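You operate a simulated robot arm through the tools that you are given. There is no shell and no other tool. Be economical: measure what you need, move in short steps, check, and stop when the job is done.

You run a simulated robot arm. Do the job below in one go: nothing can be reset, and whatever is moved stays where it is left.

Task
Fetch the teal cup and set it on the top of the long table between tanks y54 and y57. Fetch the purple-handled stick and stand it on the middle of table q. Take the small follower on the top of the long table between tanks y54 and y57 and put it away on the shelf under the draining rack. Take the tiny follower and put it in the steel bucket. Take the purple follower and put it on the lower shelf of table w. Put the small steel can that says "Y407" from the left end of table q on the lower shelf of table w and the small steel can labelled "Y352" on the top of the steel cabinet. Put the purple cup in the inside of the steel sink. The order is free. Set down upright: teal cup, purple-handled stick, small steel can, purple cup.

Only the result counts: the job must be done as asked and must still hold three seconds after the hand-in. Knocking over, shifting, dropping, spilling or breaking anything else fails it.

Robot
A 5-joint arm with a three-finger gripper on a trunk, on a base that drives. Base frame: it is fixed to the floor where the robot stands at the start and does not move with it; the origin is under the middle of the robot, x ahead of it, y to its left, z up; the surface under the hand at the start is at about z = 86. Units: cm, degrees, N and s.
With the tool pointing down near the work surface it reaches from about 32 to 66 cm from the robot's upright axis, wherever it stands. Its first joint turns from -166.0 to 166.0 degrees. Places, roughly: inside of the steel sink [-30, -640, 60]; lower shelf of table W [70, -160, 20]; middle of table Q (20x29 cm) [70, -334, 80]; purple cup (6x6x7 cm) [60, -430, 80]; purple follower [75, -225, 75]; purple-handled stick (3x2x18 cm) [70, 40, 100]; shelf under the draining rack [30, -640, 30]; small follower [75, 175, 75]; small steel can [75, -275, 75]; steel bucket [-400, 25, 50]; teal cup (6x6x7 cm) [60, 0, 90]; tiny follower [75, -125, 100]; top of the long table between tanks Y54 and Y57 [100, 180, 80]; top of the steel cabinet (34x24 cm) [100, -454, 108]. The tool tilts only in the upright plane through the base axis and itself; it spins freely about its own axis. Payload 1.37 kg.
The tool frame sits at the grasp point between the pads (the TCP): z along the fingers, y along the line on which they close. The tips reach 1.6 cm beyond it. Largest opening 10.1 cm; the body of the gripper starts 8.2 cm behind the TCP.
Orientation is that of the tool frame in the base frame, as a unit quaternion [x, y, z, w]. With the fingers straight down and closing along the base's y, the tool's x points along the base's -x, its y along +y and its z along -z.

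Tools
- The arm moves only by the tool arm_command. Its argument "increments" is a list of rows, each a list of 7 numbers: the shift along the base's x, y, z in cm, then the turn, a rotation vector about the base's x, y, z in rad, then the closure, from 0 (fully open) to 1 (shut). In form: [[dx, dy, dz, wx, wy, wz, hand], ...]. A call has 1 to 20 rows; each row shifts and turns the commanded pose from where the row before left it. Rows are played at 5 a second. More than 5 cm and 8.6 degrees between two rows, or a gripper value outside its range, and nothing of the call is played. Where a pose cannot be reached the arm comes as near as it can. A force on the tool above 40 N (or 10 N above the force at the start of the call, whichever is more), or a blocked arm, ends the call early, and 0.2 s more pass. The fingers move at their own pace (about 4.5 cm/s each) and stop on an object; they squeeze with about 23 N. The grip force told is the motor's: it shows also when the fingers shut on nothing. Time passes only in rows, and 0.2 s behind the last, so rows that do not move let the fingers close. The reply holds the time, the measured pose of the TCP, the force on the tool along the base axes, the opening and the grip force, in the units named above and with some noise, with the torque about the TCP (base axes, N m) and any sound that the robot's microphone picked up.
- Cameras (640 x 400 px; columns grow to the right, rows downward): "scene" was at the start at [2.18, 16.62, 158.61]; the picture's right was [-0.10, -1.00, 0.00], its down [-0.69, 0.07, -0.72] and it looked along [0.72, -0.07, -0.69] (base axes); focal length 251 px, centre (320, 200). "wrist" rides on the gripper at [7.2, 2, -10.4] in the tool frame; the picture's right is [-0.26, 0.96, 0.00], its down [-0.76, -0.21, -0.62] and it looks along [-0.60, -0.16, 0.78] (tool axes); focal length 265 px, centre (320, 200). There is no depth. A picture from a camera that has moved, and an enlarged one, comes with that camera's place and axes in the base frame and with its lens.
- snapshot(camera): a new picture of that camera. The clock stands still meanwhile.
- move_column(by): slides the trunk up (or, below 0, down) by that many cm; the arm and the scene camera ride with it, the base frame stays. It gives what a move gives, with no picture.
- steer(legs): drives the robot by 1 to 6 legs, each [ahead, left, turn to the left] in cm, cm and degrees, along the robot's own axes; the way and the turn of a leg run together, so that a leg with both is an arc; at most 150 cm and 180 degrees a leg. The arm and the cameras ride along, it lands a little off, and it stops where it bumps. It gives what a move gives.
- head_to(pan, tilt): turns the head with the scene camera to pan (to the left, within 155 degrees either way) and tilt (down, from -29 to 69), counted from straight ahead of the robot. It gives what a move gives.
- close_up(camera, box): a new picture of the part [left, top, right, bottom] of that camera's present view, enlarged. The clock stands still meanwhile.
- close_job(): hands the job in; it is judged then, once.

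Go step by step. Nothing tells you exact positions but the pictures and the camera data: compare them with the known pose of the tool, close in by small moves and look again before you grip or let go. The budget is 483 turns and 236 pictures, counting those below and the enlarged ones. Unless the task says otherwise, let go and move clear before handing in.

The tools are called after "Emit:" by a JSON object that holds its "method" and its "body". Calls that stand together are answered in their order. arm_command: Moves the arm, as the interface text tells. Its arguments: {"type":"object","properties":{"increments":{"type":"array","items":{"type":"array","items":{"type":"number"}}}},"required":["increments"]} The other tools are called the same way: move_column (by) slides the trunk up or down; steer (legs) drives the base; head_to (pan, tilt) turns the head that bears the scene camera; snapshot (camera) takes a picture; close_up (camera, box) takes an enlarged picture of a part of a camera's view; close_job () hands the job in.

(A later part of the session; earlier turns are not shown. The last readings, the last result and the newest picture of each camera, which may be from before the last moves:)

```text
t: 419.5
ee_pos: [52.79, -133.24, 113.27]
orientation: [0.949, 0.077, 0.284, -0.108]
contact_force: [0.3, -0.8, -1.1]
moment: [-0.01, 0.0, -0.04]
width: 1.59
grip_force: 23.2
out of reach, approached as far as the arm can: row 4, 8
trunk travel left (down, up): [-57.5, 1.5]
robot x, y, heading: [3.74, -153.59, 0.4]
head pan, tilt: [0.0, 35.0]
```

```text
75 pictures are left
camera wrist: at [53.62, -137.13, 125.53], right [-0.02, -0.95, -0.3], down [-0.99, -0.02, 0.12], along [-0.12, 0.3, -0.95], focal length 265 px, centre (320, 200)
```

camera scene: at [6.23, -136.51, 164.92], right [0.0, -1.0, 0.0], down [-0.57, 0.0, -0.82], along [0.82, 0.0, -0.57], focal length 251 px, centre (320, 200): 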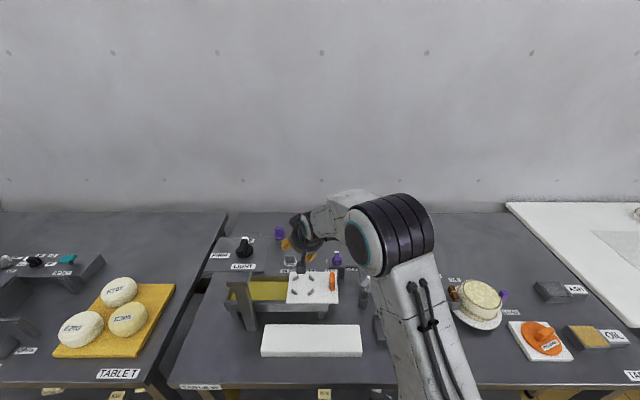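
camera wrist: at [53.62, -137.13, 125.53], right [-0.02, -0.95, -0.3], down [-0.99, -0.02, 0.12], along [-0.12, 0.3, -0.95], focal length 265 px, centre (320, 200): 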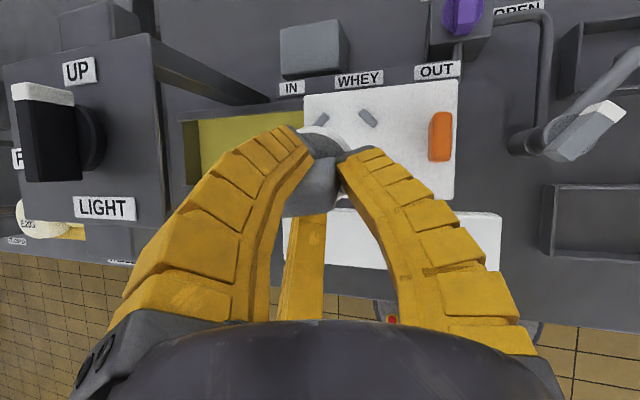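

All intact. Backing off, turning around toward the bucket at about (-400,25).

Emit:
{"method": "steer", "body": {"legs": [[-55, 0, 0], [0, 0, 160]]}}

Emit:
{"method": "head_to", "body": {"pan": 0, "tilt": 20}}

Emit:
{"method": "snapshot", "body": {"camera": "scene"}}

```text
t: 429.3
ee_pos: [-104.89, -158.07, 113.34]
orientation: [0.077, 0.949, -0.062, -0.298]
contact_force: [-0.4, 0.2, 0.6]
moment: [0.01, 0.0, -0.03]
width: 1.5
grip_force: 22.5
trunk travel left (down, up): [-57.5, 1.5]
robot x, y, heading: [-51.77, -153.83, 161.6]
head pan, tilt: [0.0, 35.0]
```

```text
t: 430.0
ee_pos: [-104.88, -158.07, 113.29]
orientation: [0.077, 0.949, -0.061, -0.298]
contact_force: [0.6, -0.1, -0.2]
moment: [-0.01, -0.01, -0.01]
width: 1.48
grip_force: 23.5
trunk travel left (down, up): [-57.5, 1.5]
robot x, y, heading: [-51.84, -154.14, 161.7]
head pan, tilt: [0.0, 20.0]
```

```text
74 pictures are left
camera scene: at [-60.28, -169.87, 167.29], right [0.31, 0.95, 0.0], down [0.33, -0.11, -0.94], along [-0.89, 0.3, -0.34], focal length 251 px, centre (320, 200)
```

scene: 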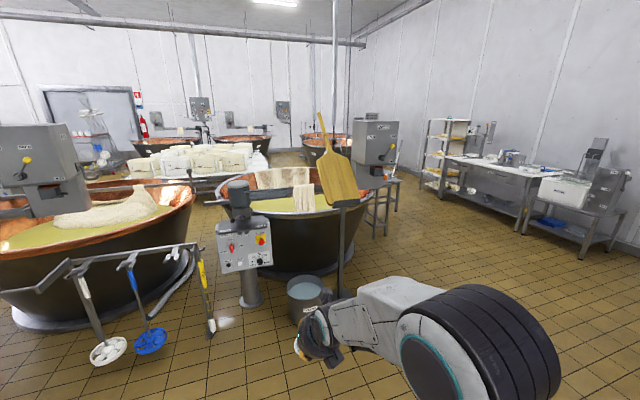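

There's a bucket on the floor at about (-226,-127), but the given place projects to around (370,185). Zooming there.

Emit:
{"method": "close_up", "body": {"camera": "scene", "box": [280, 130, 460, 330]}}

Emit:
{"method": "close_up", "body": {"camera": "scene", "box": [340, 140, 420, 240]}}

```text
2.00 times, centred on (370, 230) of scene
camera zoom: at [-60.28, -169.87, 167.29], right [0.31, 0.95, 0.0], down [0.33, -0.11, -0.94], along [-0.89, 0.3, -0.34], focal length 502 px, centre (220, 140)
```

zoom: 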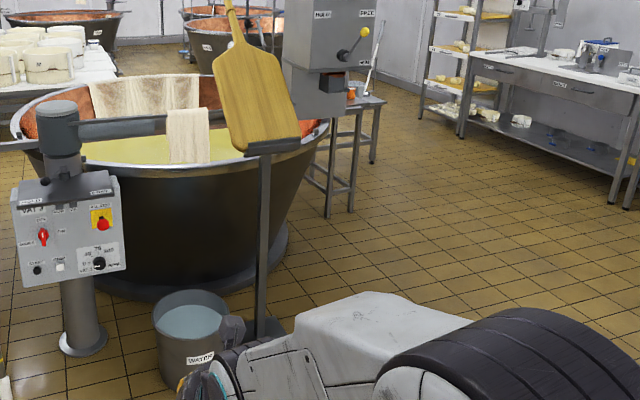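

```text
4.00 times, centred on (380, 190) of scene
camera zoom: at [-60.28, -169.87, 167.29], right [0.31, 0.95, 0.0], down [0.33, -0.11, -0.94], along [-0.89, 0.3, -0.34], focal length 1004 px, centre (80, 240)
```

zoom: 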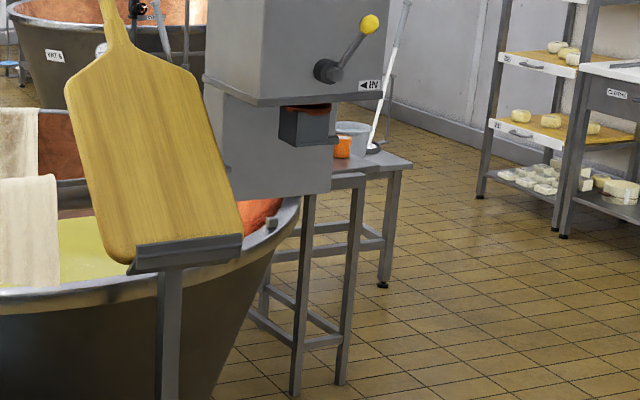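

A steel bucket stands on a stool next to the vat drive, around (-380,40). I drive around via open floor at about (-150,0), then face it.

Emit:
{"method": "steer", "body": {"legs": [[0, 0, -39], [150, 0, 0], [40, 0, 0], [0, 0, 50]]}}

Emit:
{"method": "snapshot", "body": {"camera": "scene"}}

```text
t: 443.7
ee_pos: [-207.15, -5.87, 113.2]
orientation: [-0.008, 0.952, -0.088, -0.292]
contact_force: [0.5, -0.3, -0.4]
moment: [0.0, -0.03, 0.04]
width: 1.42
grip_force: 22.9
trunk travel left (down, up): [-57.5, 1.5]
robot x, y, heading: [-155.35, 7.57, 172.0]
head pan, tilt: [0.0, 20.0]
```

```text
71 pictures are left
camera scene: at [-161.24, -9.55, 167.29], right [0.14, 0.99, 0.0], down [0.34, -0.05, -0.94], along [-0.93, 0.13, -0.34], focal length 251 px, centre (320, 200)
```

scene: 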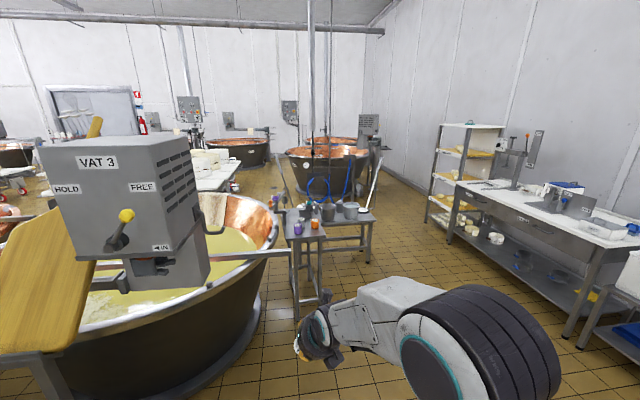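

Emit:
{"method": "close_up", "body": {"camera": "scene", "box": [250, 150, 410, 330]}}

```text
2.22 times, centred on (330, 240) of scene
camera zoom: at [-161.24, -9.55, 167.29], right [0.14, 0.99, 0.0], down [0.34, -0.05, -0.94], along [-0.93, 0.13, -0.34], focal length 558 px, centre (298, 111)
```

zoom: 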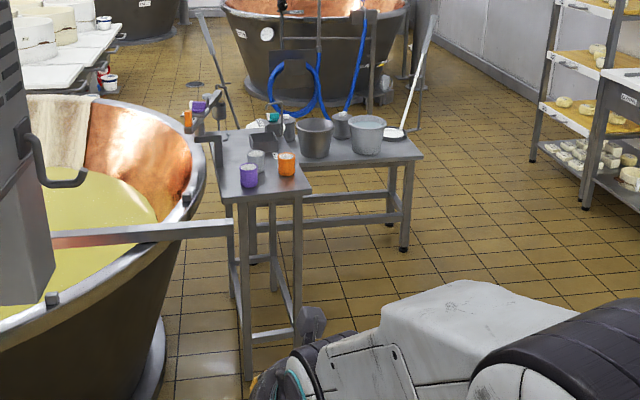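

The steel bucket is on the second, lower table at about (-415,35). I'll stand at about (-345,58) facing it.

Emit:
{"method": "steer", "body": {"legs": [[0, 0, 8], [140, -45, 0]]}}

Emit:
{"method": "head_to", "body": {"pan": 0, "tilt": 35}}

Emit:
{"method": "snapshot", "body": {"camera": "scene"}}

```text
t: 451.8
ee_pos: [-348.42, 31.94, 113.29]
orientation: [-0.077, 0.949, -0.109, -0.285]
contact_force: [-0.3, 0.2, -0.2]
moment: [0.01, -0.02, 0.03]
width: 1.42
grip_force: 23.2
trunk travel left (down, up): [-57.5, 1.5]
robot x, y, heading: [-299.17, 52.72, -179.9]
head pan, tilt: [0.0, 20.0]
```

```text
t: 452.5
ee_pos: [-348.34, 31.95, 113.35]
orientation: [-0.077, 0.949, -0.108, -0.285]
contact_force: [1.2, -0.4, 0.6]
moment: [0.01, -0.06, 0.03]
width: 1.42
grip_force: 23.1
trunk travel left (down, up): [-57.5, 1.5]
robot x, y, heading: [-298.88, 52.75, -179.6]
head pan, tilt: [0.0, 35.0]
```

```text
69 pictures are left
camera scene: at [-301.92, 34.86, 164.92], right [0.0, 1.0, 0.0], down [0.57, 0.0, -0.82], along [-0.82, 0.0, -0.57], focal length 251 px, centre (320, 200)
```

scene: 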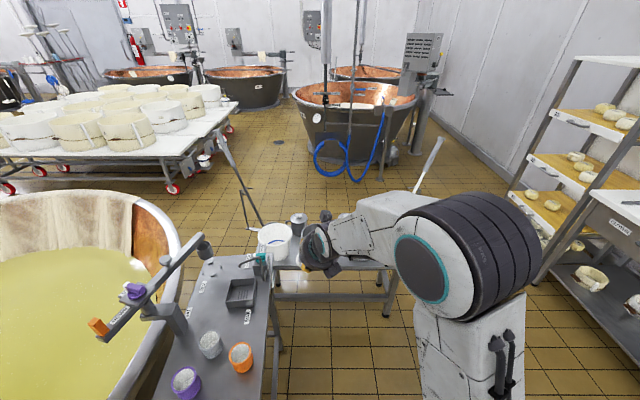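

Emit:
{"method": "close_up", "body": {"camera": "scene", "box": [230, 180, 430, 320]}}

Emit:
{"method": "snapshot", "body": {"camera": "wrist"}}

```text
2.86 times, centred on (330, 250) of scene
camera zoom: at [-301.92, 34.86, 164.92], right [0.0, 1.0, 0.0], down [0.57, 0.0, -0.82], along [-0.82, 0.0, -0.57], focal length 718 px, centre (291, 57)
```

zoom: 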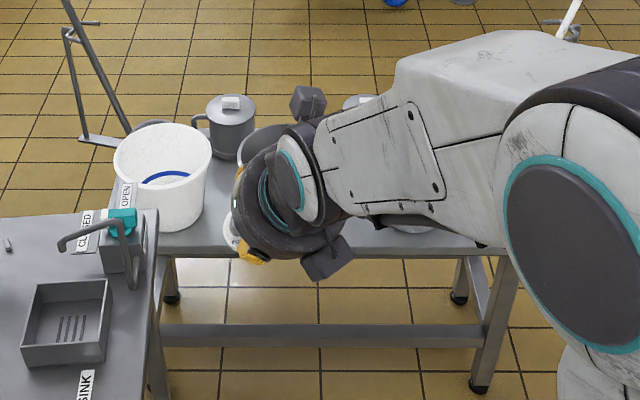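

```text
67 pictures are left
camera wrist: at [-349.3, 35.8, 125.54], right [0.02, 0.95, -0.3], down [0.99, 0.02, 0.12], along [0.12, -0.3, -0.95], focal length 265 px, centre (320, 200)
```

wrist: 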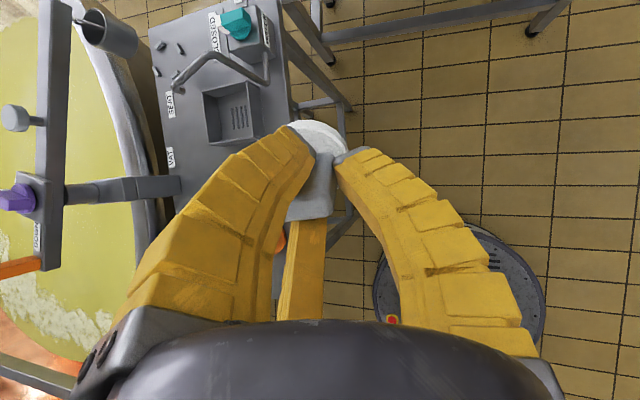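

The hand hides the buckets. I swing the arm to the right for a clear view.

Emit:
{"method": "arm_command", "body": {"increments": [[0, 4, 0, 0, 0, 0, 0.95], [0, 4, 0, 0, 0, 0, 0.95], [0, 4, 0, 0, 0, 0, 0.95], [0, 4, 0, 0, 0, 0, 0.95], [0, 4, 0, 0, 0, 0, 0.95], [3, 4, 0, 0, 0, 0, 0.95], [3, 4, 0, 0, 0, 0, 0.95], [3, 4, 0, 0, 0, 0, 0.95], [0, 0, 0, 0, 0, 0, 0.95]]}}

Emit:
{"method": "snapshot", "body": {"camera": "scene"}}

Emit:
{"method": "close_up", "body": {"camera": "scene", "box": [230, 180, 430, 320]}}

```text
t: 454.5
ee_pos: [-333.63, 40.01, 116.36]
orientation: [-0.074, 0.95, -0.1, -0.288]
contact_force: [0.0, 0.3, -0.9]
moment: [0.04, 0.0, 0.02]
width: 1.4
grip_force: 23.0
out of reach, approached as far as the arm can: row 1, 2, 3, 4, 5, 6, 7, 8
trunk travel left (down, up): [-57.5, 1.5]
robot x, y, heading: [-299.39, 52.88, -179.8]
head pan, tilt: [0.0, 35.0]
```

```text
66 pictures are left
camera scene: at [-301.99, 34.81, 164.9], right [0.0, 1.0, 0.0], down [0.57, 0.0, -0.82], along [-0.82, 0.0, -0.57], focal length 251 px, centre (320, 200)
```

scene: 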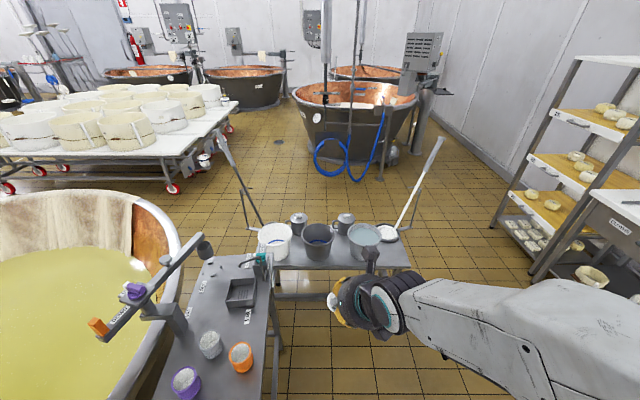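

```text
2.86 times, centred on (330, 250) of scene
camera zoom: at [-301.99, 34.81, 164.9], right [0.0, 1.0, 0.0], down [0.57, 0.0, -0.82], along [-0.82, 0.0, -0.57], focal length 718 px, centre (291, 57)
```

zoom: 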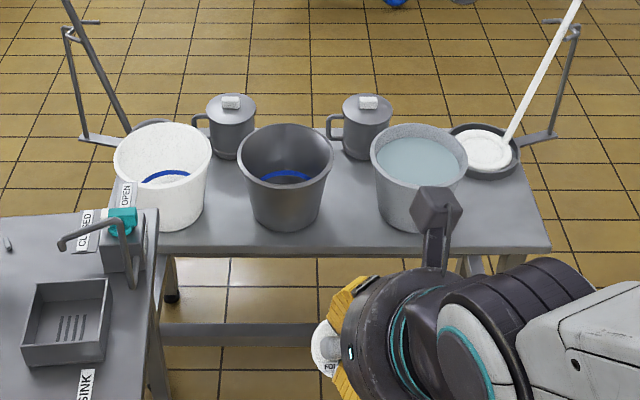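

Three buckets: white plastic, dark steel (middle, at about (-412,34), rim z≈66), and a light one with water. The middle matches the place given. I stand the tool upright and roll ahead 52 cm.

Emit:
{"method": "arm_command", "body": {"increments": [[0, 0, 0, 0.0497, -0.1136, 0, 0.95], [0, 0, 0, 0.0497, -0.1136, 0, 0.95], [0, 0, 0, 0.0497, -0.1136, 0, 0.95], [0, 0, 0, 0.0497, -0.1136, 0, 0.95], [0, 0, 0, 0.0497, -0.1136, 0, 0.95], [0, 0, 0, 0, 0, 0, 0.95]]}}

Emit:
{"method": "snapshot", "body": {"camera": "wrist"}}

```text
t: 455.9
ee_pos: [-333.42, 39.02, 116.48]
orientation: [-0.078, 0.997, 0.0, 0.0]
contact_force: [0.9, -0.6, 0.7]
moment: [0.04, 0.05, 0.0]
width: 1.37
grip_force: 22.8
out of reach, approached as far as the arm can: row 1, 3
trunk travel left (down, up): [-57.5, 1.5]
robot x, y, heading: [-298.94, 52.23, -179.5]
head pan, tilt: [0.0, 35.0]
```

```text
64 pictures are left
camera wrist: at [-340.84, 39.94, 126.87], right [0.11, 0.99, 0.0], down [0.78, -0.09, 0.62], along [0.62, -0.07, -0.78], focal length 265 px, centre (320, 200)
```

wrist: 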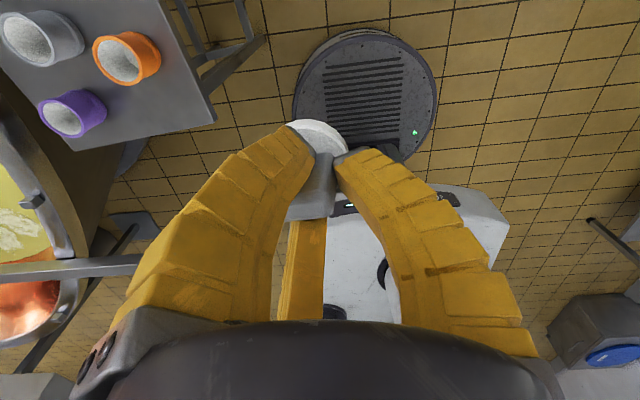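

Emit:
{"method": "steer", "body": {"legs": [[52, 0, -0.5]]}}

Emit:
{"method": "snapshot", "body": {"camera": "scene"}}

```text
t: 459.0
ee_pos: [-385.68, 39.53, 116.54]
orientation: [-0.073, 0.997, -0.001, -0.001]
contact_force: [0.0, -1.0, -1.3]
moment: [0.01, -0.01, -0.03]
width: 1.39
grip_force: 22.9
trunk travel left (down, up): [-57.5, 1.5]
robot x, y, heading: [-351.44, 52.75, 179.5]
head pan, tilt: [0.0, 35.0]
```

```text
63 pictures are left
camera scene: at [-354.13, 34.92, 164.91], right [0.01, 1.0, 0.0], down [0.57, 0.0, -0.82], along [-0.82, 0.0, -0.57], focal length 251 px, centre (320, 200)
```

scene: 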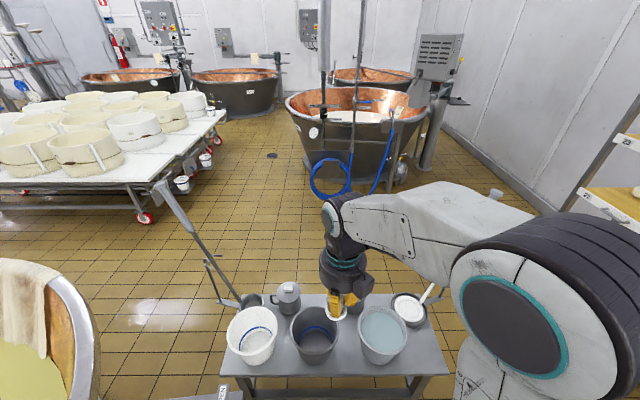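

Bucket rim centre at about (-410,33). Lowering the trunk 20, extending over it.

Emit:
{"method": "move_column", "body": {"by": -22}}

Emit:
{"method": "arm_command", "body": {"increments": [[-4, -1, 0, 0, 0, 0, 0.95], [-4, -1, 0, 0, 0, 0, 0.95], [-4, -1, 0, 0, 0, 0, 0.95], [-4, -1, 0, 0, 0, 0, 0.95], [-4, -1, 0, 0, 0, 0, 0.95], [-2.5, -1, 0, 0, 0, 0, 0.95], [0, 0, 0, 0, 0, 0, 0.95]]}}

Emit:
{"method": "snapshot", "body": {"camera": "wrist"}}

Emit:
{"method": "snapshot", "body": {"camera": "scene"}}

```text
t: 461.3
ee_pos: [-385.41, 39.43, 94.43]
orientation: [-0.072, 0.997, 0.0, -0.001]
contact_force: [0.6, -0.1, 0.1]
moment: [0.02, 0.02, -0.04]
width: 1.4
grip_force: 22.9
trunk travel left (down, up): [-35.5, 23.5]
robot x, y, heading: [-351.19, 52.3, 179.5]
head pan, tilt: [0.0, 35.0]
```

```text
t: 462.9
ee_pos: [-408.11, 33.58, 94.26]
orientation: [-0.072, 0.997, 0.0, 0.001]
contact_force: [-0.2, 0.4, -1.1]
moment: [-0.02, -0.02, 0.0]
width: 1.4
grip_force: 23.1
trunk travel left (down, up): [-35.5, 23.5]
robot x, y, heading: [-350.86, 52.21, 179.6]
head pan, tilt: [0.0, 35.0]
```

```text
62 pictures are left
camera wrist: at [-415.57, 34.5, 104.69], right [0.12, 0.99, 0.0], down [0.78, -0.1, 0.62], along [0.62, -0.08, -0.78], focal length 265 px, centre (320, 200)
```

wrist: 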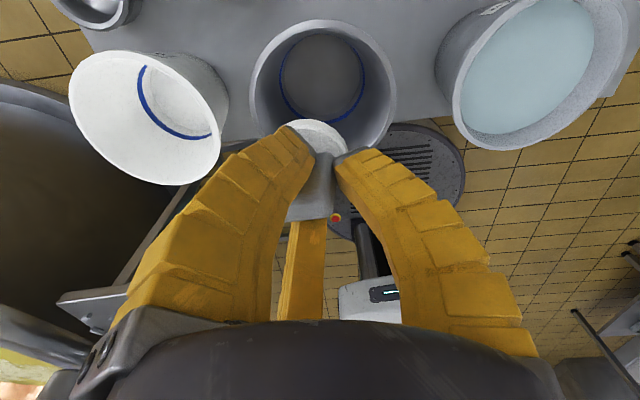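

```text
61 pictures are left
camera scene: at [-354.07, 34.91, 142.91], right [0.01, 1.0, 0.0], down [0.57, 0.0, -0.82], along [-0.82, 0.0, -0.57], focal length 251 px, centre (320, 200)
```

scene: 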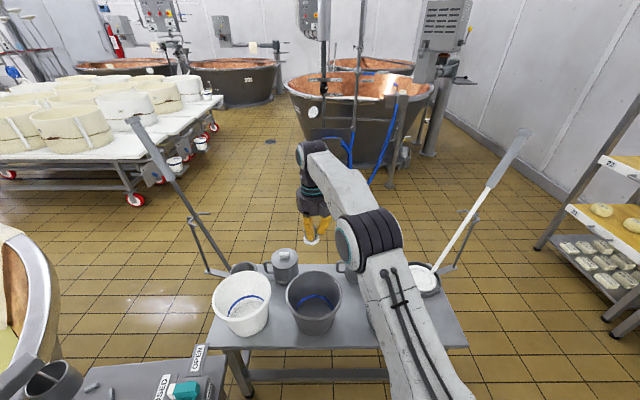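

The bucket rim is centred near (-406,33.5). Shifting 2 cm back and lowering into it.

Emit:
{"method": "arm_command", "body": {"increments": [[2.3, 0, 0, 0, 0, 0, 0.95], [0, 0, 0, 0, 0, 0, 0.95]]}}

Emit:
{"method": "move_column", "body": {"by": -24}}

Emit:
{"method": "snapshot", "body": {"camera": "wrist"}}

Emit:
{"method": "snapshot", "body": {"camera": "scene"}}

```text
t: 463.5
ee_pos: [-405.88, 33.59, 94.22]
orientation: [-0.073, 0.997, 0.0, 0.0]
contact_force: [-0.2, -1.3, -0.4]
moment: [0.0, 0.02, -0.01]
width: 1.38
grip_force: 23.0
trunk travel left (down, up): [-35.5, 23.5]
robot x, y, heading: [-351.5, 52.59, 179.5]
head pan, tilt: [0.0, 35.0]
```

```text
t: 466.0
ee_pos: [-406.0, 33.57, 70.24]
orientation: [-0.073, 0.997, 0.0, 0.001]
contact_force: [-0.1, 0.5, -0.5]
moment: [0.0, 0.03, -0.02]
width: 1.37
grip_force: 23.4
trunk travel left (down, up): [-11.5, 47.5]
robot x, y, heading: [-351.2, 52.43, 179.5]
head pan, tilt: [0.0, 35.0]
```

```text
60 pictures are left
camera wrist: at [-413.3, 34.48, 80.74], right [0.12, 0.99, 0.0], down [0.78, -0.1, 0.62], along [0.62, -0.08, -0.78], focal length 265 px, centre (320, 200)
```

wrist: 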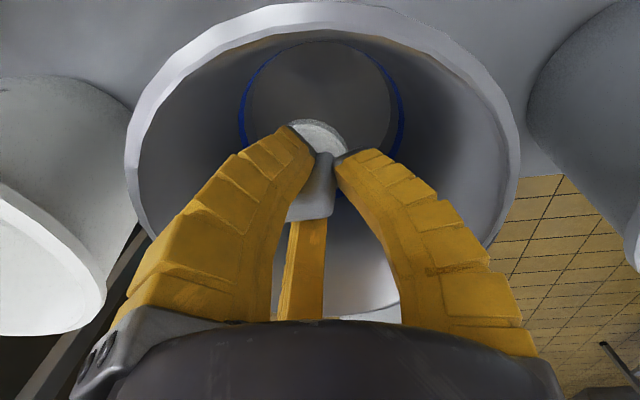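

```text
59 pictures are left
camera scene: at [-354.06, 34.92, 118.91], right [0.01, 1.0, 0.0], down [0.57, 0.0, -0.82], along [-0.82, 0.0, -0.57], focal length 251 px, centre (320, 200)
```

scene: 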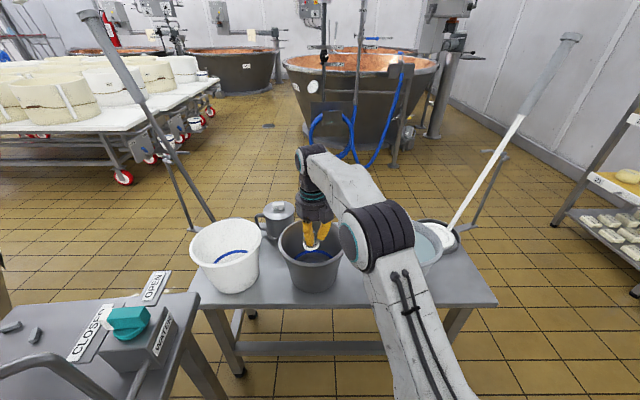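

Centred in the bucket mouth. Lowering the follower inside.

Emit:
{"method": "arm_command", "body": {"increments": [[-0.5, 0, -3, 0, 0, 0, 0.95], [0, 0, -3, 0, 0, 0, 0.95], [0, 0, -2, 0, 0, 0, 0.95], [0, 0, -2, 0, 0, 0, 0.95], [0, 0, -1.5, 0, 0, 0, 0.95], [0, 0, -1.5, 0, 0, 0, 0.95], [0, 0, 0, 0, 0, 0, 0.95]]}}

Emit:
{"method": "snapshot", "body": {"camera": "wrist"}}

```text
t: 467.3
ee_pos: [-406.96, 33.29, 59.58]
orientation: [-0.072, 0.997, -0.004, -0.016]
contact_force: [3.6, 0.7, 16.5]
moment: [-0.33, 0.7, 0.01]
width: 1.75
grip_force: 10.3
trunk travel left (down, up): [-11.5, 47.5]
robot x, y, heading: [-351.26, 52.34, 179.8]
head pan, tilt: [0.0, 35.0]
stopped in row 6: the force on the tool passed its limit at 50 N (the readings are from after the stop); the commanded pose is now the measured one
```

```text
58 pictures are left
camera wrist: at [-414.06, 34.44, 70.23], right [0.12, 0.99, -0.02], down [0.8, -0.09, 0.6], along [0.59, -0.09, -0.8], focal length 265 px, centre (320, 200)
```

wrist: 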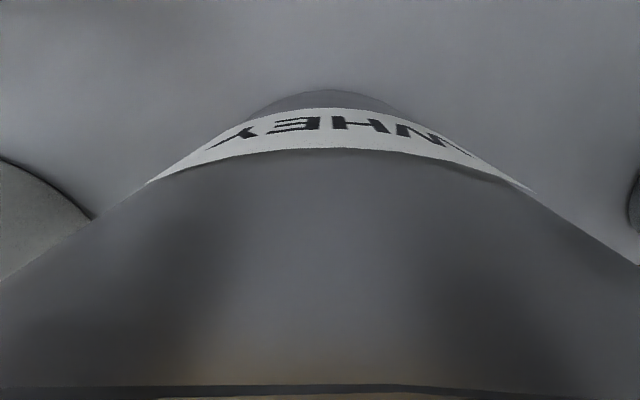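

The camera housing seems to have met the bucket's far rim. Checking from the scene camera before moving.

Emit:
{"method": "close_up", "body": {"camera": "scene", "box": [180, 180, 420, 320]}}

```text
2.67 times, centred on (300, 250) of scene
camera zoom: at [-353.88, 34.99, 118.93], right [0.01, 1.0, 0.0], down [0.57, 0.0, -0.82], along [-0.82, 0.0, -0.57], focal length 670 px, centre (373, 67)
```

zoom: 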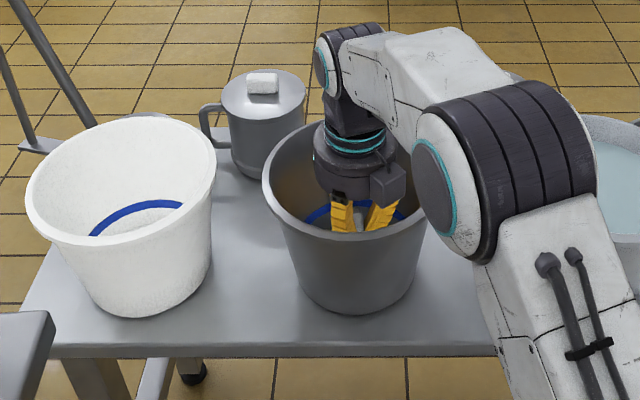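

The far housing sits on the bucket's rim. Rising 3 cm to relieve it and checking again.

Emit:
{"method": "arm_command", "body": {"increments": [[0, 0, 1.5, 0, 0, 0, 0.95], [0, 0, 2, 0, 0, 0, 0.95], [0, 0, 0, 0, 0, 0, 0.95]]}}

Emit:
{"method": "snapshot", "body": {"camera": "wrist"}}

Emit:
{"method": "close_up", "body": {"camera": "scene", "box": [180, 180, 420, 320]}}

```text
t: 468.1
ee_pos: [-406.88, 33.37, 62.54]
orientation: [-0.073, 0.997, -0.003, -0.011]
contact_force: [-1.4, 0.5, -0.7]
moment: [0.02, 0.0, 0.02]
width: 1.4
grip_force: 23.1
trunk travel left (down, up): [-11.5, 47.5]
robot x, y, heading: [-351.12, 52.44, 179.6]
head pan, tilt: [0.0, 35.0]
```

```text
56 pictures are left
camera wrist: at [-414.16, 34.42, 73.27], right [0.12, 0.99, -0.01], down [0.79, -0.09, 0.6], along [0.6, -0.08, -0.8], focal length 265 px, centre (320, 200)
```

wrist: 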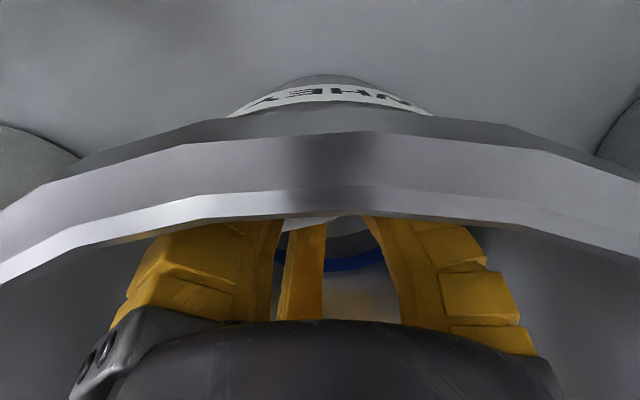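

```text
2.67 times, centred on (300, 250) of scene
camera zoom: at [-354.07, 34.92, 118.91], right [0.01, 1.0, 0.0], down [0.57, 0.0, -0.82], along [-0.82, 0.0, -0.57], focal length 670 px, centre (373, 67)
```

zoom: 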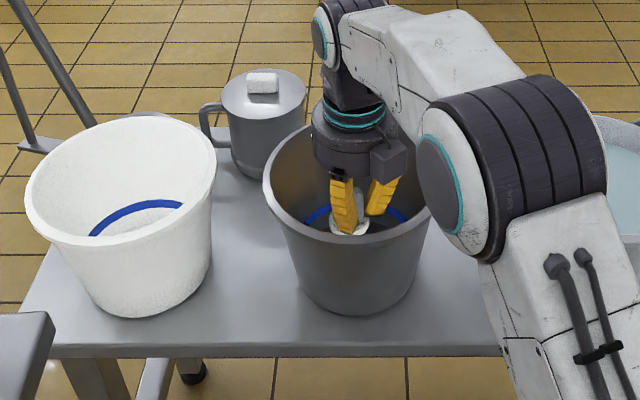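

Nothing moved. The far rim is right under the wrist camera, so I shift 3.3 cm toward the robot and lower again, a bit less deep.

Emit:
{"method": "arm_command", "body": {"increments": [[3.3, -0.3, 2, 0, 0, 0, 0.95], [0, 0, -2, 0, 0, 0, 0.95], [0, 0, -2, 0, 0, 0, 0.95], [0, 0, -1, 0, 0, 0, 0.95], [0, 0, 0, 0, 0, 0, 0.95]]}}

Emit:
{"method": "snapshot", "body": {"camera": "wrist"}}

Emit:
{"method": "close_up", "body": {"camera": "scene", "box": [180, 180, 420, 320]}}

```text
t: 469.1
ee_pos: [-404.31, 32.87, 60.9]
orientation: [-0.07, 0.997, -0.01, -0.03]
contact_force: [0.7, 0.5, 10.1]
moment: [0.16, 0.99, -0.12]
width: 1.45
grip_force: 23.7
trunk travel left (down, up): [-11.5, 47.5]
robot x, y, heading: [-351.28, 52.74, 179.5]
head pan, tilt: [0.0, 35.0]
stopped in row 5: the force on the tool passed its limit at 46 N (the readings are from after the stop); the commanded pose is now the measured one
```

```text
54 pictures are left
camera wrist: at [-411.1, 34.09, 71.77], right [0.12, 0.99, -0.03], down [0.81, -0.08, 0.58], along [0.57, -0.1, -0.82], focal length 265 px, centre (320, 200)
```

wrist: 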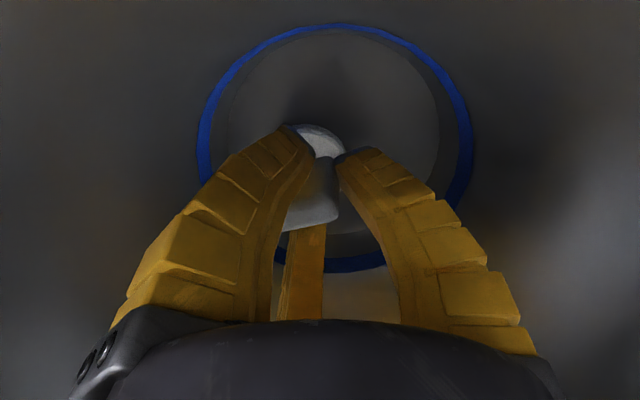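

```text
2.67 times, centred on (300, 250) of scene
camera zoom: at [-353.97, 34.98, 118.91], right [0.01, 1.0, 0.0], down [0.57, 0.0, -0.82], along [-0.82, 0.01, -0.57], focal length 670 px, centre (373, 67)
```

zoom: 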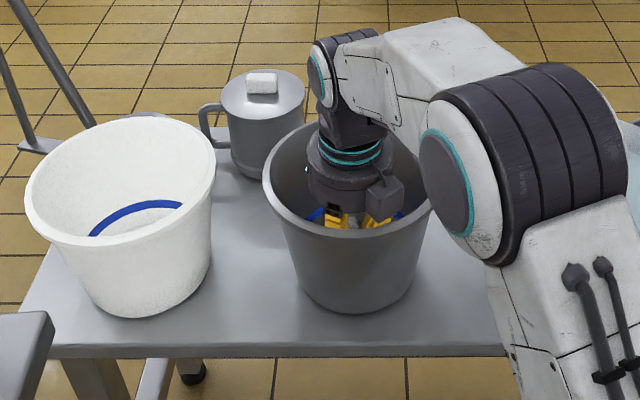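

The follower hangs inside the bucket, close to its floor, centred. Easing up 1 cm and releasing.

Emit:
{"method": "arm_command", "body": {"increments": [[0.3, 0, 0.6, 0, 0, 0, 0.95], [0, 0, 0, 0, 0, 0, 0.8], [0, 0, 0, 0, 0, 0, 0.6], [0, 0, 0, 0, 0, 0, 0.5], [0, 0, 0, 0, 0, 0, 0.5], [0, 0, 2, 0, 0, 0, 0.5], [0, 0, 3, 0, 0, 0, 0.5], [0, 0, 4, 0, 0, 0, 0.5], [0, 0, 4, 0, 0, 0, 0.5], [0, 0, 0, 0, 0, 0, 0.5]]}}

Emit:
{"method": "snapshot", "body": {"camera": "wrist"}}

```text
t: 471.3
ee_pos: [-403.7, 33.09, 74.16]
orientation: [-0.072, 0.997, -0.009, -0.025]
contact_force: [0.0, -0.4, -0.2]
moment: [-0.02, -0.02, -0.01]
width: 5.42
grip_force: 2.8
trunk travel left (down, up): [-11.5, 47.5]
robot x, y, heading: [-350.85, 52.64, 179.9]
head pan, tilt: [0.0, 35.0]
```

```text
52 pictures are left
camera wrist: at [-410.7, 34.17, 85.08], right [0.12, 0.99, -0.03], down [0.81, -0.09, 0.58], along [0.58, -0.09, -0.81], focal length 265 px, centre (320, 200)
```

wrist: 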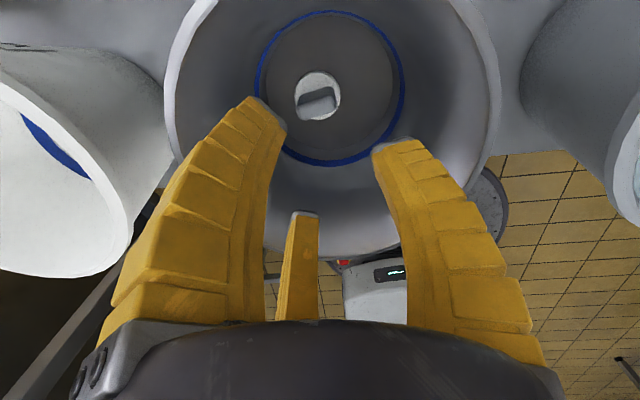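

The tiny follower sits in the steel bucket. Straightening the tool, raising, and reversing toward table T for the stick.

Emit:
{"method": "arm_command", "body": {"increments": [[0, 0, 3, 0.0216, -0.0486, 0, 0.2], [2, 0, 4, 0, 0, 0, 0], [3, 1, 3, 0, 0, 0, 0], [4, 2, 0, 0, 0, 0, 0], [4, 2, 0, 0, 0, 0, 0], [0, 0, 0, 0, 0, 0, 0]]}}

Emit:
{"method": "move_column", "body": {"by": 36}}

Emit:
{"method": "steer", "body": {"legs": [[-150, 0, 0], [-120, 0, 0]]}}

Emit:
{"method": "snapshot", "body": {"camera": "scene"}}

```text
t: 472.7
ee_pos: [-390.81, 37.92, 84.34]
orientation: [-0.072, 0.997, 0.0, -0.001]
contact_force: [0.2, 0.3, -0.8]
moment: [0.01, 0.02, 0.01]
width: 10.07
grip_force: 0.1
trunk travel left (down, up): [-11.5, 47.5]
robot x, y, heading: [-351.23, 53.04, 179.8]
head pan, tilt: [0.0, 35.0]
```

```text
t: 476.2
ee_pos: [-390.93, 37.77, 120.25]
orientation: [-0.071, 0.997, 0.0, 0.0]
contact_force: [-0.5, -0.9, 0.6]
moment: [0.03, 0.0, 0.0]
width: 10.06
grip_force: 0.1
trunk travel left (down, up): [-47.5, 11.5]
robot x, y, heading: [-351.19, 52.79, 179.6]
head pan, tilt: [0.0, 35.0]
```

```text
t: 489.2
ee_pos: [-122.92, 37.28, 120.29]
orientation: [-0.069, 0.998, 0.0, -0.001]
contact_force: [-0.1, 0.0, 1.2]
moment: [-0.03, 0.0, 0.0]
width: 10.06
grip_force: 0.1
trunk travel left (down, up): [-47.5, 11.5]
robot x, y, heading: [-83.23, 52.03, 179.3]
head pan, tilt: [0.0, 35.0]
```

```text
51 pictures are left
camera scene: at [-86.06, 34.21, 154.91], right [0.01, 1.0, 0.0], down [0.57, -0.01, -0.82], along [-0.82, 0.01, -0.57], focal length 251 px, centre (320, 200)
```

scene: 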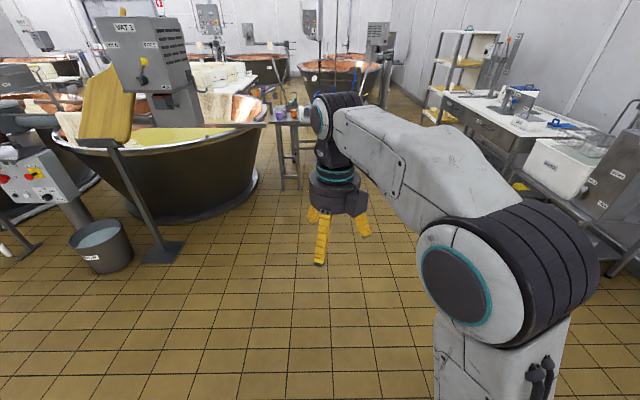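

Turning to face table T and approaching the stick holder (≈(65,39)).

Emit:
{"method": "steer", "body": {"legs": [[0, 0, -179], [60, -13, 0]]}}

Emit:
{"method": "head_to", "body": {"pan": 0, "tilt": 40}}

Emit:
{"method": "snapshot", "body": {"camera": "scene"}}

```text
t: 500.0
ee_pos: [16.21, 52.78, 120.37]
orientation: [0.998, 0.069, 0.001, 0.0]
contact_force: [0.5, -0.7, -0.3]
moment: [-0.01, -0.01, 0.01]
width: 10.06
grip_force: 0.1
trunk travel left (down, up): [-47.5, 11.5]
robot x, y, heading: [-23.65, 37.51, -1.0]
head pan, tilt: [0.0, 35.0]
```

```text
t: 500.7
ee_pos: [16.15, 52.83, 120.32]
orientation: [0.998, 0.069, 0.001, 0.0]
contact_force: [-0.2, -0.5, -0.3]
moment: [0.01, 0.02, 0.01]
width: 10.05
grip_force: 0.1
trunk travel left (down, up): [-47.5, 11.5]
robot x, y, heading: [-23.99, 38.25, -0.5]
head pan, tilt: [0.0, 40.0]
```

```text
50 pictures are left
camera scene: at [-21.06, 55.45, 154.16], right [-0.01, -1.0, 0.0], down [-0.64, 0.01, -0.77], along [0.77, -0.01, -0.64], focal length 251 px, centre (320, 200)
```

scene: 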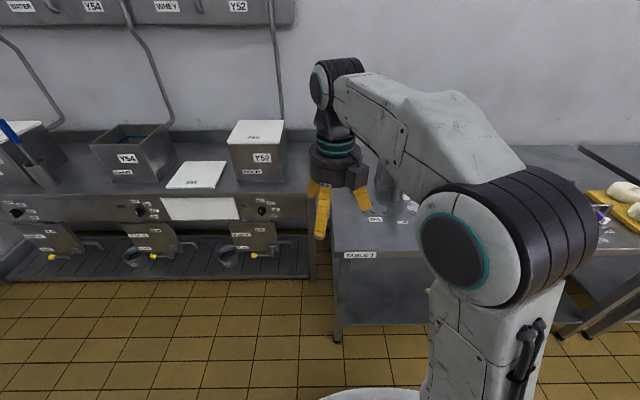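

Swinging the arm to the right to see the stick.

Emit:
{"method": "arm_command", "body": {"increments": [[0.5, -4, 0, 0, 0, 0, 0], [0.5, -4, 0, 0, 0, 0, 0], [0.5, -4, 0, 0, 0, 0, 0], [0.5, -4, 0, 0, 0, 0, 0], [0, -4, 0, 0, 0, 0, 0], [0, -4, 0, 0, 0, 0, 0], [0, -4, 0, 0, 0, 0, 0], [0, 0, 0, 0, 0, 0, 0]]}}

Emit:
{"method": "steer", "body": {"legs": [[12, 2, 0.7]]}}

Emit:
{"method": "snapshot", "body": {"camera": "scene"}}

Emit:
{"method": "close_up", "body": {"camera": "scene", "box": [290, 110, 450, 260]}}

```text
t: 502.5
ee_pos: [15.25, 47.01, 120.3]
orientation: [0.998, 0.067, 0.002, -0.001]
contact_force: [0.1, 0.3, -0.3]
moment: [-0.02, 0.02, 0.01]
width: 10.07
grip_force: 0.1
out of reach, approached as far as the arm can: row 2, 3, 4, 5, 6, 7
trunk travel left (down, up): [-47.5, 11.5]
robot x, y, heading: [-23.56, 37.95, -0.6]
head pan, tilt: [0.0, 40.0]
```

```text
t: 503.7
ee_pos: [27.23, 49.48, 120.32]
orientation: [0.997, 0.074, 0.0, -0.001]
contact_force: [0.2, -0.2, -0.6]
moment: [-0.02, 0.03, 0.0]
width: 10.06
grip_force: 0.1
trunk travel left (down, up): [-47.5, 11.5]
robot x, y, heading: [-11.72, 39.94, -0.1]
head pan, tilt: [0.0, 40.0]
```

```text
49 pictures are left
camera scene: at [-9.2, 57.46, 154.15], right [0.0, -1.0, 0.0], down [-0.64, 0.0, -0.77], along [0.77, 0.0, -0.64], focal length 251 px, centre (320, 200)
```

scene: 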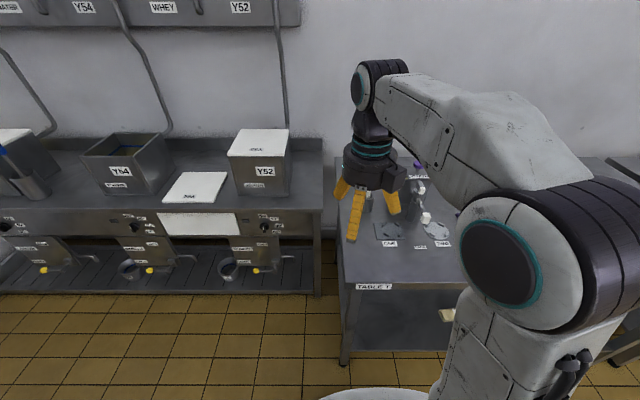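

```text
2.67 times, centred on (370, 185) of scene
camera zoom: at [-9.2, 57.46, 154.15], right [0.0, -1.0, 0.0], down [-0.64, 0.0, -0.77], along [0.77, 0.0, -0.64], focal length 670 px, centre (187, 240)
```

zoom: 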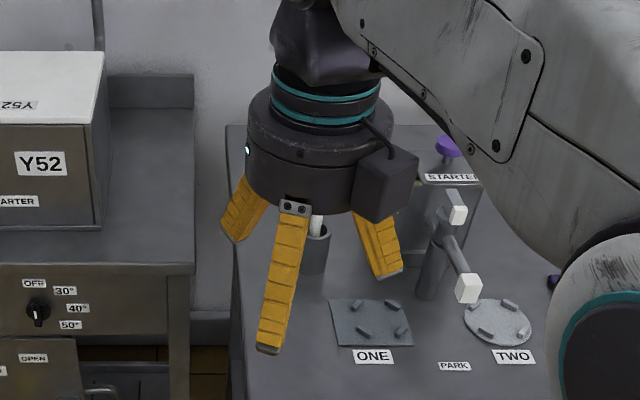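

The wrist spin seems near its limit after the flip; unwinding it by 180°.

Emit:
{"method": "arm_command", "body": {"increments": [[0, 0, 0, 0, 0, -0.14, 0], [0, 0, 0, 0, 0, -0.14, 0], [0, 0, 0, 0, 0, -0.14, 0], [0, 0, 0, 0, 0, -0.14, 0], [0, 0, 0, 0, 0, -0.14, 0], [0, 0, 0, 0, 0, -0.14, 0], [0, 0, 0, 0, 0, -0.14, 0], [0, 0, 0, 0, 0, -0.14, 0], [0, 0, 0, 0, 0, -0.14, 0], [0, 0, 0, 0, 0, -0.14, 0], [0, 0, 0, 0, 0, -0.14, 0], [0, 0, 0, 0, 0, -0.14, 0]]}}

Emit:
{"method": "arm_command", "body": {"increments": [[0, 0, 0, 0, 0, -0.14, 0], [0, 0, 0, 0, 0, -0.14, 0], [0, 0, 0, 0, 0, -0.14, 0], [0, 0, 0, 0, 0, -0.14, 0], [0, 0, 0, 0, 0, -0.14, 0], [0, 0, 0, 0, 0, -0.14, 0], [0, 0, 0, 0, 0, -0.14, 0], [0, 0, 0, 0, 0, -0.14, 0], [0, 0, 0, 0, 0, -0.14, 0], [0, 0, 0, 0, 0, -0.14, 0], [0, 0, 0, 0, 0, 0, 0]]}}

```text
t: 506.3
ee_pos: [27.18, 49.63, 120.33]
orientation: [0.72, -0.694, 0.0, 0.0]
contact_force: [0.9, -0.4, 0.2]
moment: [0.01, 0.0, 0.02]
width: 10.04
grip_force: 0.1
trunk travel left (down, up): [-47.5, 11.5]
robot x, y, heading: [-11.49, 39.76, 0.3]
head pan, tilt: [0.0, 40.0]
```

```text
t: 508.7
ee_pos: [27.15, 49.44, 120.32]
orientation: [-0.103, 0.995, 0.0, -0.001]
contact_force: [0.8, -0.3, -0.3]
moment: [0.0, 0.01, -0.04]
width: 10.06
grip_force: 0.1
trunk travel left (down, up): [-47.5, 11.5]
robot x, y, heading: [-11.72, 40.2, 0.2]
head pan, tilt: [0.0, 40.0]
```

Emit:
{"method": "arm_command", "body": {"increments": [[0.5, -4.5, 0, 0, 0, 0, 0], [0.5, -4.5, 0, 0, 0, 0, 0], [0.5, -4.5, 0, 0, 0, 0, 0], [0.5, -4.5, 0, 0, 0, 0, 0], [0, -4.5, 0, 0, 0, 0, 0], [0, -4.5, 0, 0, 0, 0, 0], [0, 0, 0, 0, 0, 0, 0]]}}

Emit:
{"method": "close_up", "body": {"camera": "scene", "box": [290, 110, 450, 260]}}

Emit:
{"method": "snapshot", "body": {"camera": "wrist"}}

```text
t: 510.3
ee_pos: [28.91, 22.56, 120.18]
orientation: [-0.105, 0.994, 0.0, -0.001]
contact_force: [0.4, -0.8, -0.2]
moment: [0.0, -0.01, -0.02]
width: 10.08
grip_force: 0.1
trunk travel left (down, up): [-47.5, 11.5]
robot x, y, heading: [-11.43, 40.02, 0.1]
head pan, tilt: [0.0, 40.0]
```

```text
2.67 times, centred on (370, 185) of scene
camera zoom: at [-9.34, 57.45, 154.15], right [0.0, -1.0, 0.0], down [-0.64, 0.0, -0.77], along [0.77, 0.0, -0.64], focal length 670 px, centre (187, 240)
```

zoom: 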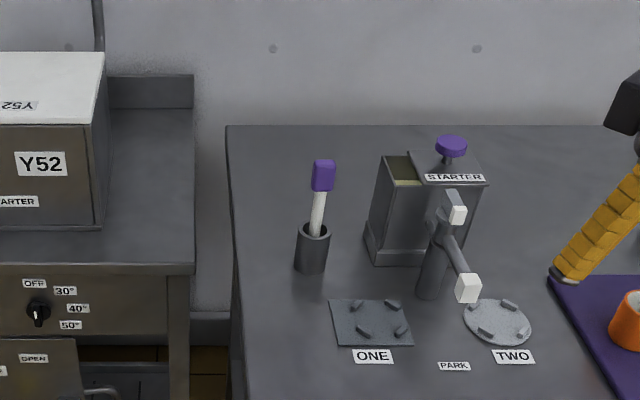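

```text
46 pictures are left
camera wrist: at [21.47, 22.99, 130.67], right [0.06, 1.0, 0.0], down [0.78, -0.04, 0.62], along [0.62, -0.03, -0.78], focal length 265 px, centre (320, 200)
```

wrist: 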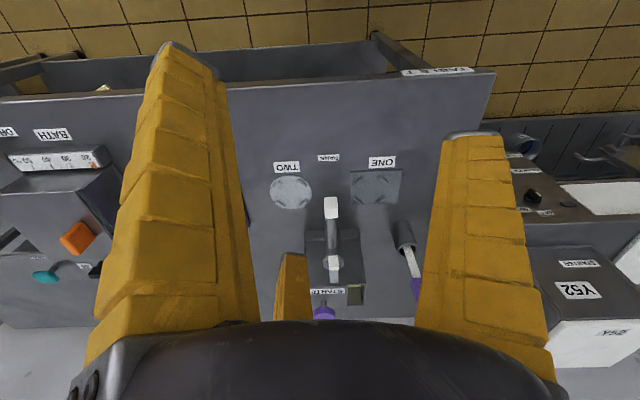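

The stick stands in its holder at (66,38.9) with its block at z≈102. I roll ahead 14 cm and bring the hand above it with a slight forward tilt for reach.

Emit:
{"method": "steer", "body": {"legs": [[14, 0, 0]]}}

Emit:
{"method": "move_column", "body": {"by": 8}}

Emit:
{"method": "arm_command", "body": {"increments": [[1, 4, -2, 0, 0, 0.1, 0], [1, 4, -2, 0, 0, 0.1, 0], [1, 4, -2, 0, 0, 0, 0], [1, 4, -2, 0, 0, 0, 0], [3, 0, -2, 0, -0.105, 0, 0], [3, 0, -2, 0, -0.105, 0, 0], [3, 0, -1, 0, 0, 0, 0], [3, 0, -1, 0, 0, 0, 0], [3, 0, -1, 0, 0, 0, 0], [0, 0, 0, 0, 0, 0, 0]]}}

Emit:
{"method": "snapshot", "body": {"camera": "wrist"}}

```text
t: 511.7
ee_pos: [43.13, 22.72, 120.14]
orientation: [-0.106, 0.994, 0.0, -0.001]
contact_force: [1.3, -0.3, -0.7]
moment: [0.02, 0.07, 0.01]
width: 10.06
grip_force: 0.0
trunk travel left (down, up): [-47.5, 11.5]
robot x, y, heading: [2.41, 40.42, 0.2]
head pan, tilt: [0.0, 40.0]
```

```text
t: 512.9
ee_pos: [43.1, 22.67, 128.27]
orientation: [-0.106, 0.994, 0.0, -0.001]
contact_force: [0.3, 0.5, 0.3]
moment: [-0.01, 0.02, 0.0]
width: 10.06
grip_force: 0.0
trunk travel left (down, up): [-55.5, 3.5]
robot x, y, heading: [2.52, 40.23, 0.2]
head pan, tilt: [0.0, 40.0]
```

```text
t: 515.0
ee_pos: [62.03, 38.57, 113.15]
orientation: [-0.203, 0.974, -0.024, 0.101]
contact_force: [-0.6, 0.8, 0.4]
moment: [0.01, -0.02, 0.0]
width: 10.09
grip_force: 0.0
trunk travel left (down, up): [-55.5, 3.5]
robot x, y, heading: [2.71, 39.99, 0.2]
head pan, tilt: [0.0, 40.0]
```

```text
45 pictures are left
camera wrist: at [52.62, 37.6, 121.85], right [-0.14, 0.99, -0.04], down [0.63, 0.12, 0.77], along [0.76, 0.08, -0.64], focal length 265 px, centre (320, 200)
```

wrist: 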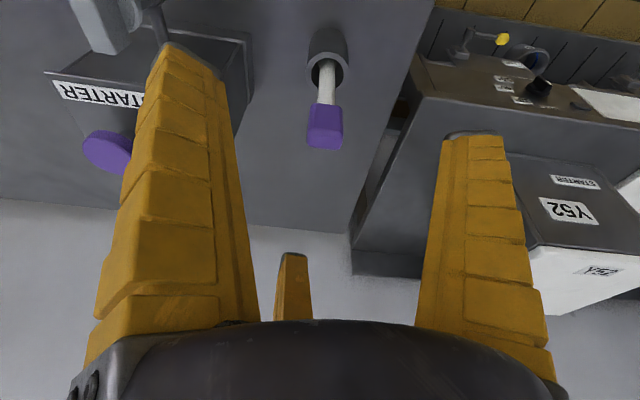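

Block at (66.2,39.1,102); the stick leans a little away in x. Undoing the wrong yaw, then approaching.

Emit:
{"method": "arm_command", "body": {"increments": [[0, 0, 0, 0.021, 0, -0.1, 0], [0, 0, 0, 0.021, 0, -0.1, 0], [0, 0, 0, 0.021, 0, -0.1, 0], [1.5, 0.2, -3, 0, 0, 0, 0], [1, 0.2, -2.5, 0, 0, 0, 0], [0, 0, 0, 0, 0, 0, 0]]}}

Emit:
{"method": "snapshot", "body": {"camera": "wrist"}}

```text
t: 516.5
ee_pos: [64.73, 39.13, 107.73]
orientation: [-0.051, 0.993, -0.007, 0.103]
contact_force: [0.5, -0.5, 0.3]
moment: [-0.02, 0.0, 0.01]
width: 10.05
grip_force: 0.0
trunk travel left (down, up): [-55.5, 3.5]
robot x, y, heading: [2.28, 39.85, 0.3]
head pan, tilt: [0.0, 40.0]
```

```text
44 pictures are left
camera wrist: at [55.37, 40.37, 116.42], right [0.16, 0.99, 0.03], down [0.63, -0.13, 0.77], along [0.76, -0.1, -0.64], focal length 265 px, centre (320, 200)
```

wrist: 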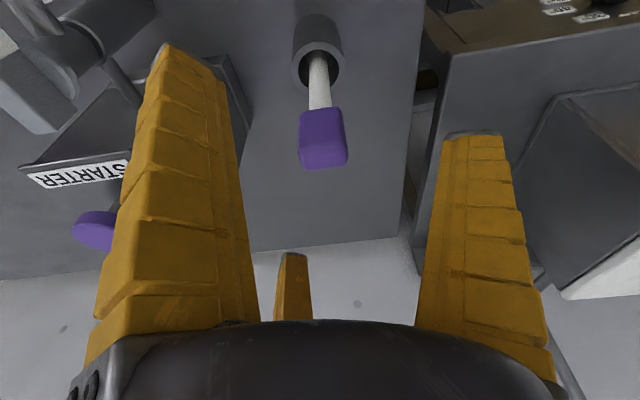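

Emit:
{"method": "arm_command", "body": {"increments": [[0.5, 0.1, -2, 0, 0, 0, 0], [0.5, 0.1, -2, 0, 0, 0, 0.1], [0.4, 0, -1.5, 0, 0, 0, 0.2], [0, 0, 0, 0, 0, 0, 0.3]]}}

Emit:
{"method": "snapshot", "body": {"camera": "wrist"}}

```text
t: 517.5
ee_pos: [66.1, 39.26, 102.17]
orientation: [-0.052, 0.993, -0.006, 0.105]
contact_force: [0.2, 0.1, -0.6]
moment: [0.0, -0.01, -0.03]
width: 7.36
grip_force: 2.2
trunk travel left (down, up): [-55.5, 3.5]
robot x, y, heading: [2.01, 40.16, 0.1]
head pan, tilt: [0.0, 40.0]
```

```text
43 pictures are left
camera wrist: at [56.69, 40.46, 110.86], right [0.16, 0.99, 0.03], down [0.63, -0.13, 0.77], along [0.76, -0.1, -0.64], focal length 265 px, centre (320, 200)
```

wrist: 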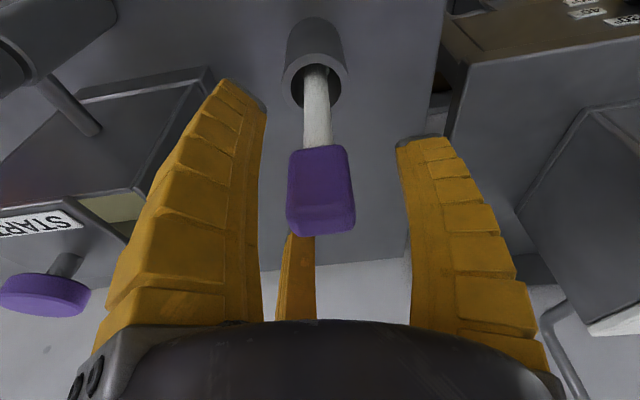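

Block centred at the TCP. Closing and lifting slowly, straight up.

Emit:
{"method": "arm_command", "body": {"increments": [[0, 0, 0, 0, 0, 0, 0.5], [0, 0, 0, 0, 0, 0, 0.7], [0, 0, 0, 0, 0, 0, 0.85], [0, 0, 0, 0, 0, 0, 0.85], [0, 0, 0, 0, 0, 0, 0.85]]}}

Emit:
{"method": "arm_command", "body": {"increments": [[0.1, 0, 1, 0, 0, 0, 0.85], [0.1, 0, 1, 0, 0, 0, 0.85], [0.2, 0, 1.5, 0, 0, 0, 0.85], [0.2, 0, 1.5, 0, 0, 0, 0.85], [0, 0, 0, 0, 0, 0, 0.85]]}}

Emit:
{"method": "snapshot", "body": {"camera": "wrist"}}

```text
t: 518.6
ee_pos: [66.19, 39.09, 102.1]
orientation: [-0.051, 0.993, -0.008, 0.104]
contact_force: [-0.4, 0.0, 1.8]
moment: [0.02, 0.02, -0.03]
width: 2.32
grip_force: 23.1
trunk travel left (down, up): [-55.5, 3.5]
robot x, y, heading: [2.28, 40.15, -0.2]
head pan, tilt: [0.0, 40.0]
```

```text
t: 519.9
ee_pos: [66.47, 39.16, 107.27]
orientation: [-0.051, 0.993, -0.006, 0.105]
contact_force: [-1.6, 3.1, -0.9]
moment: [0.33, 0.23, 0.03]
width: 2.27
grip_force: 23.3
trunk travel left (down, up): [-55.5, 3.5]
robot x, y, heading: [2.43, 40.09, 0.2]
head pan, tilt: [0.0, 40.0]
```

```text
42 pictures are left
camera wrist: at [57.16, 40.57, 116.04], right [0.16, 0.99, 0.03], down [0.63, -0.13, 0.77], along [0.76, -0.1, -0.64], focal length 265 px, centre (320, 200)
```

wrist: 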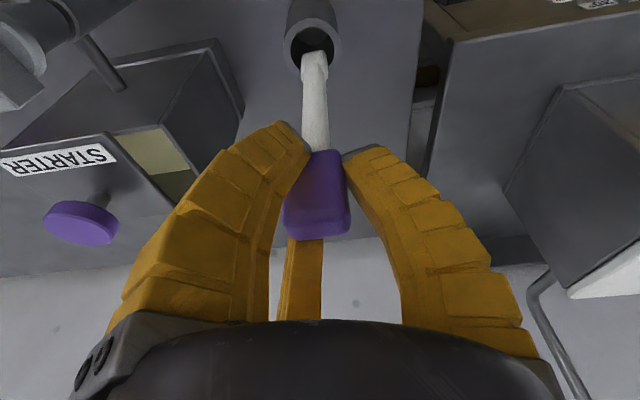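

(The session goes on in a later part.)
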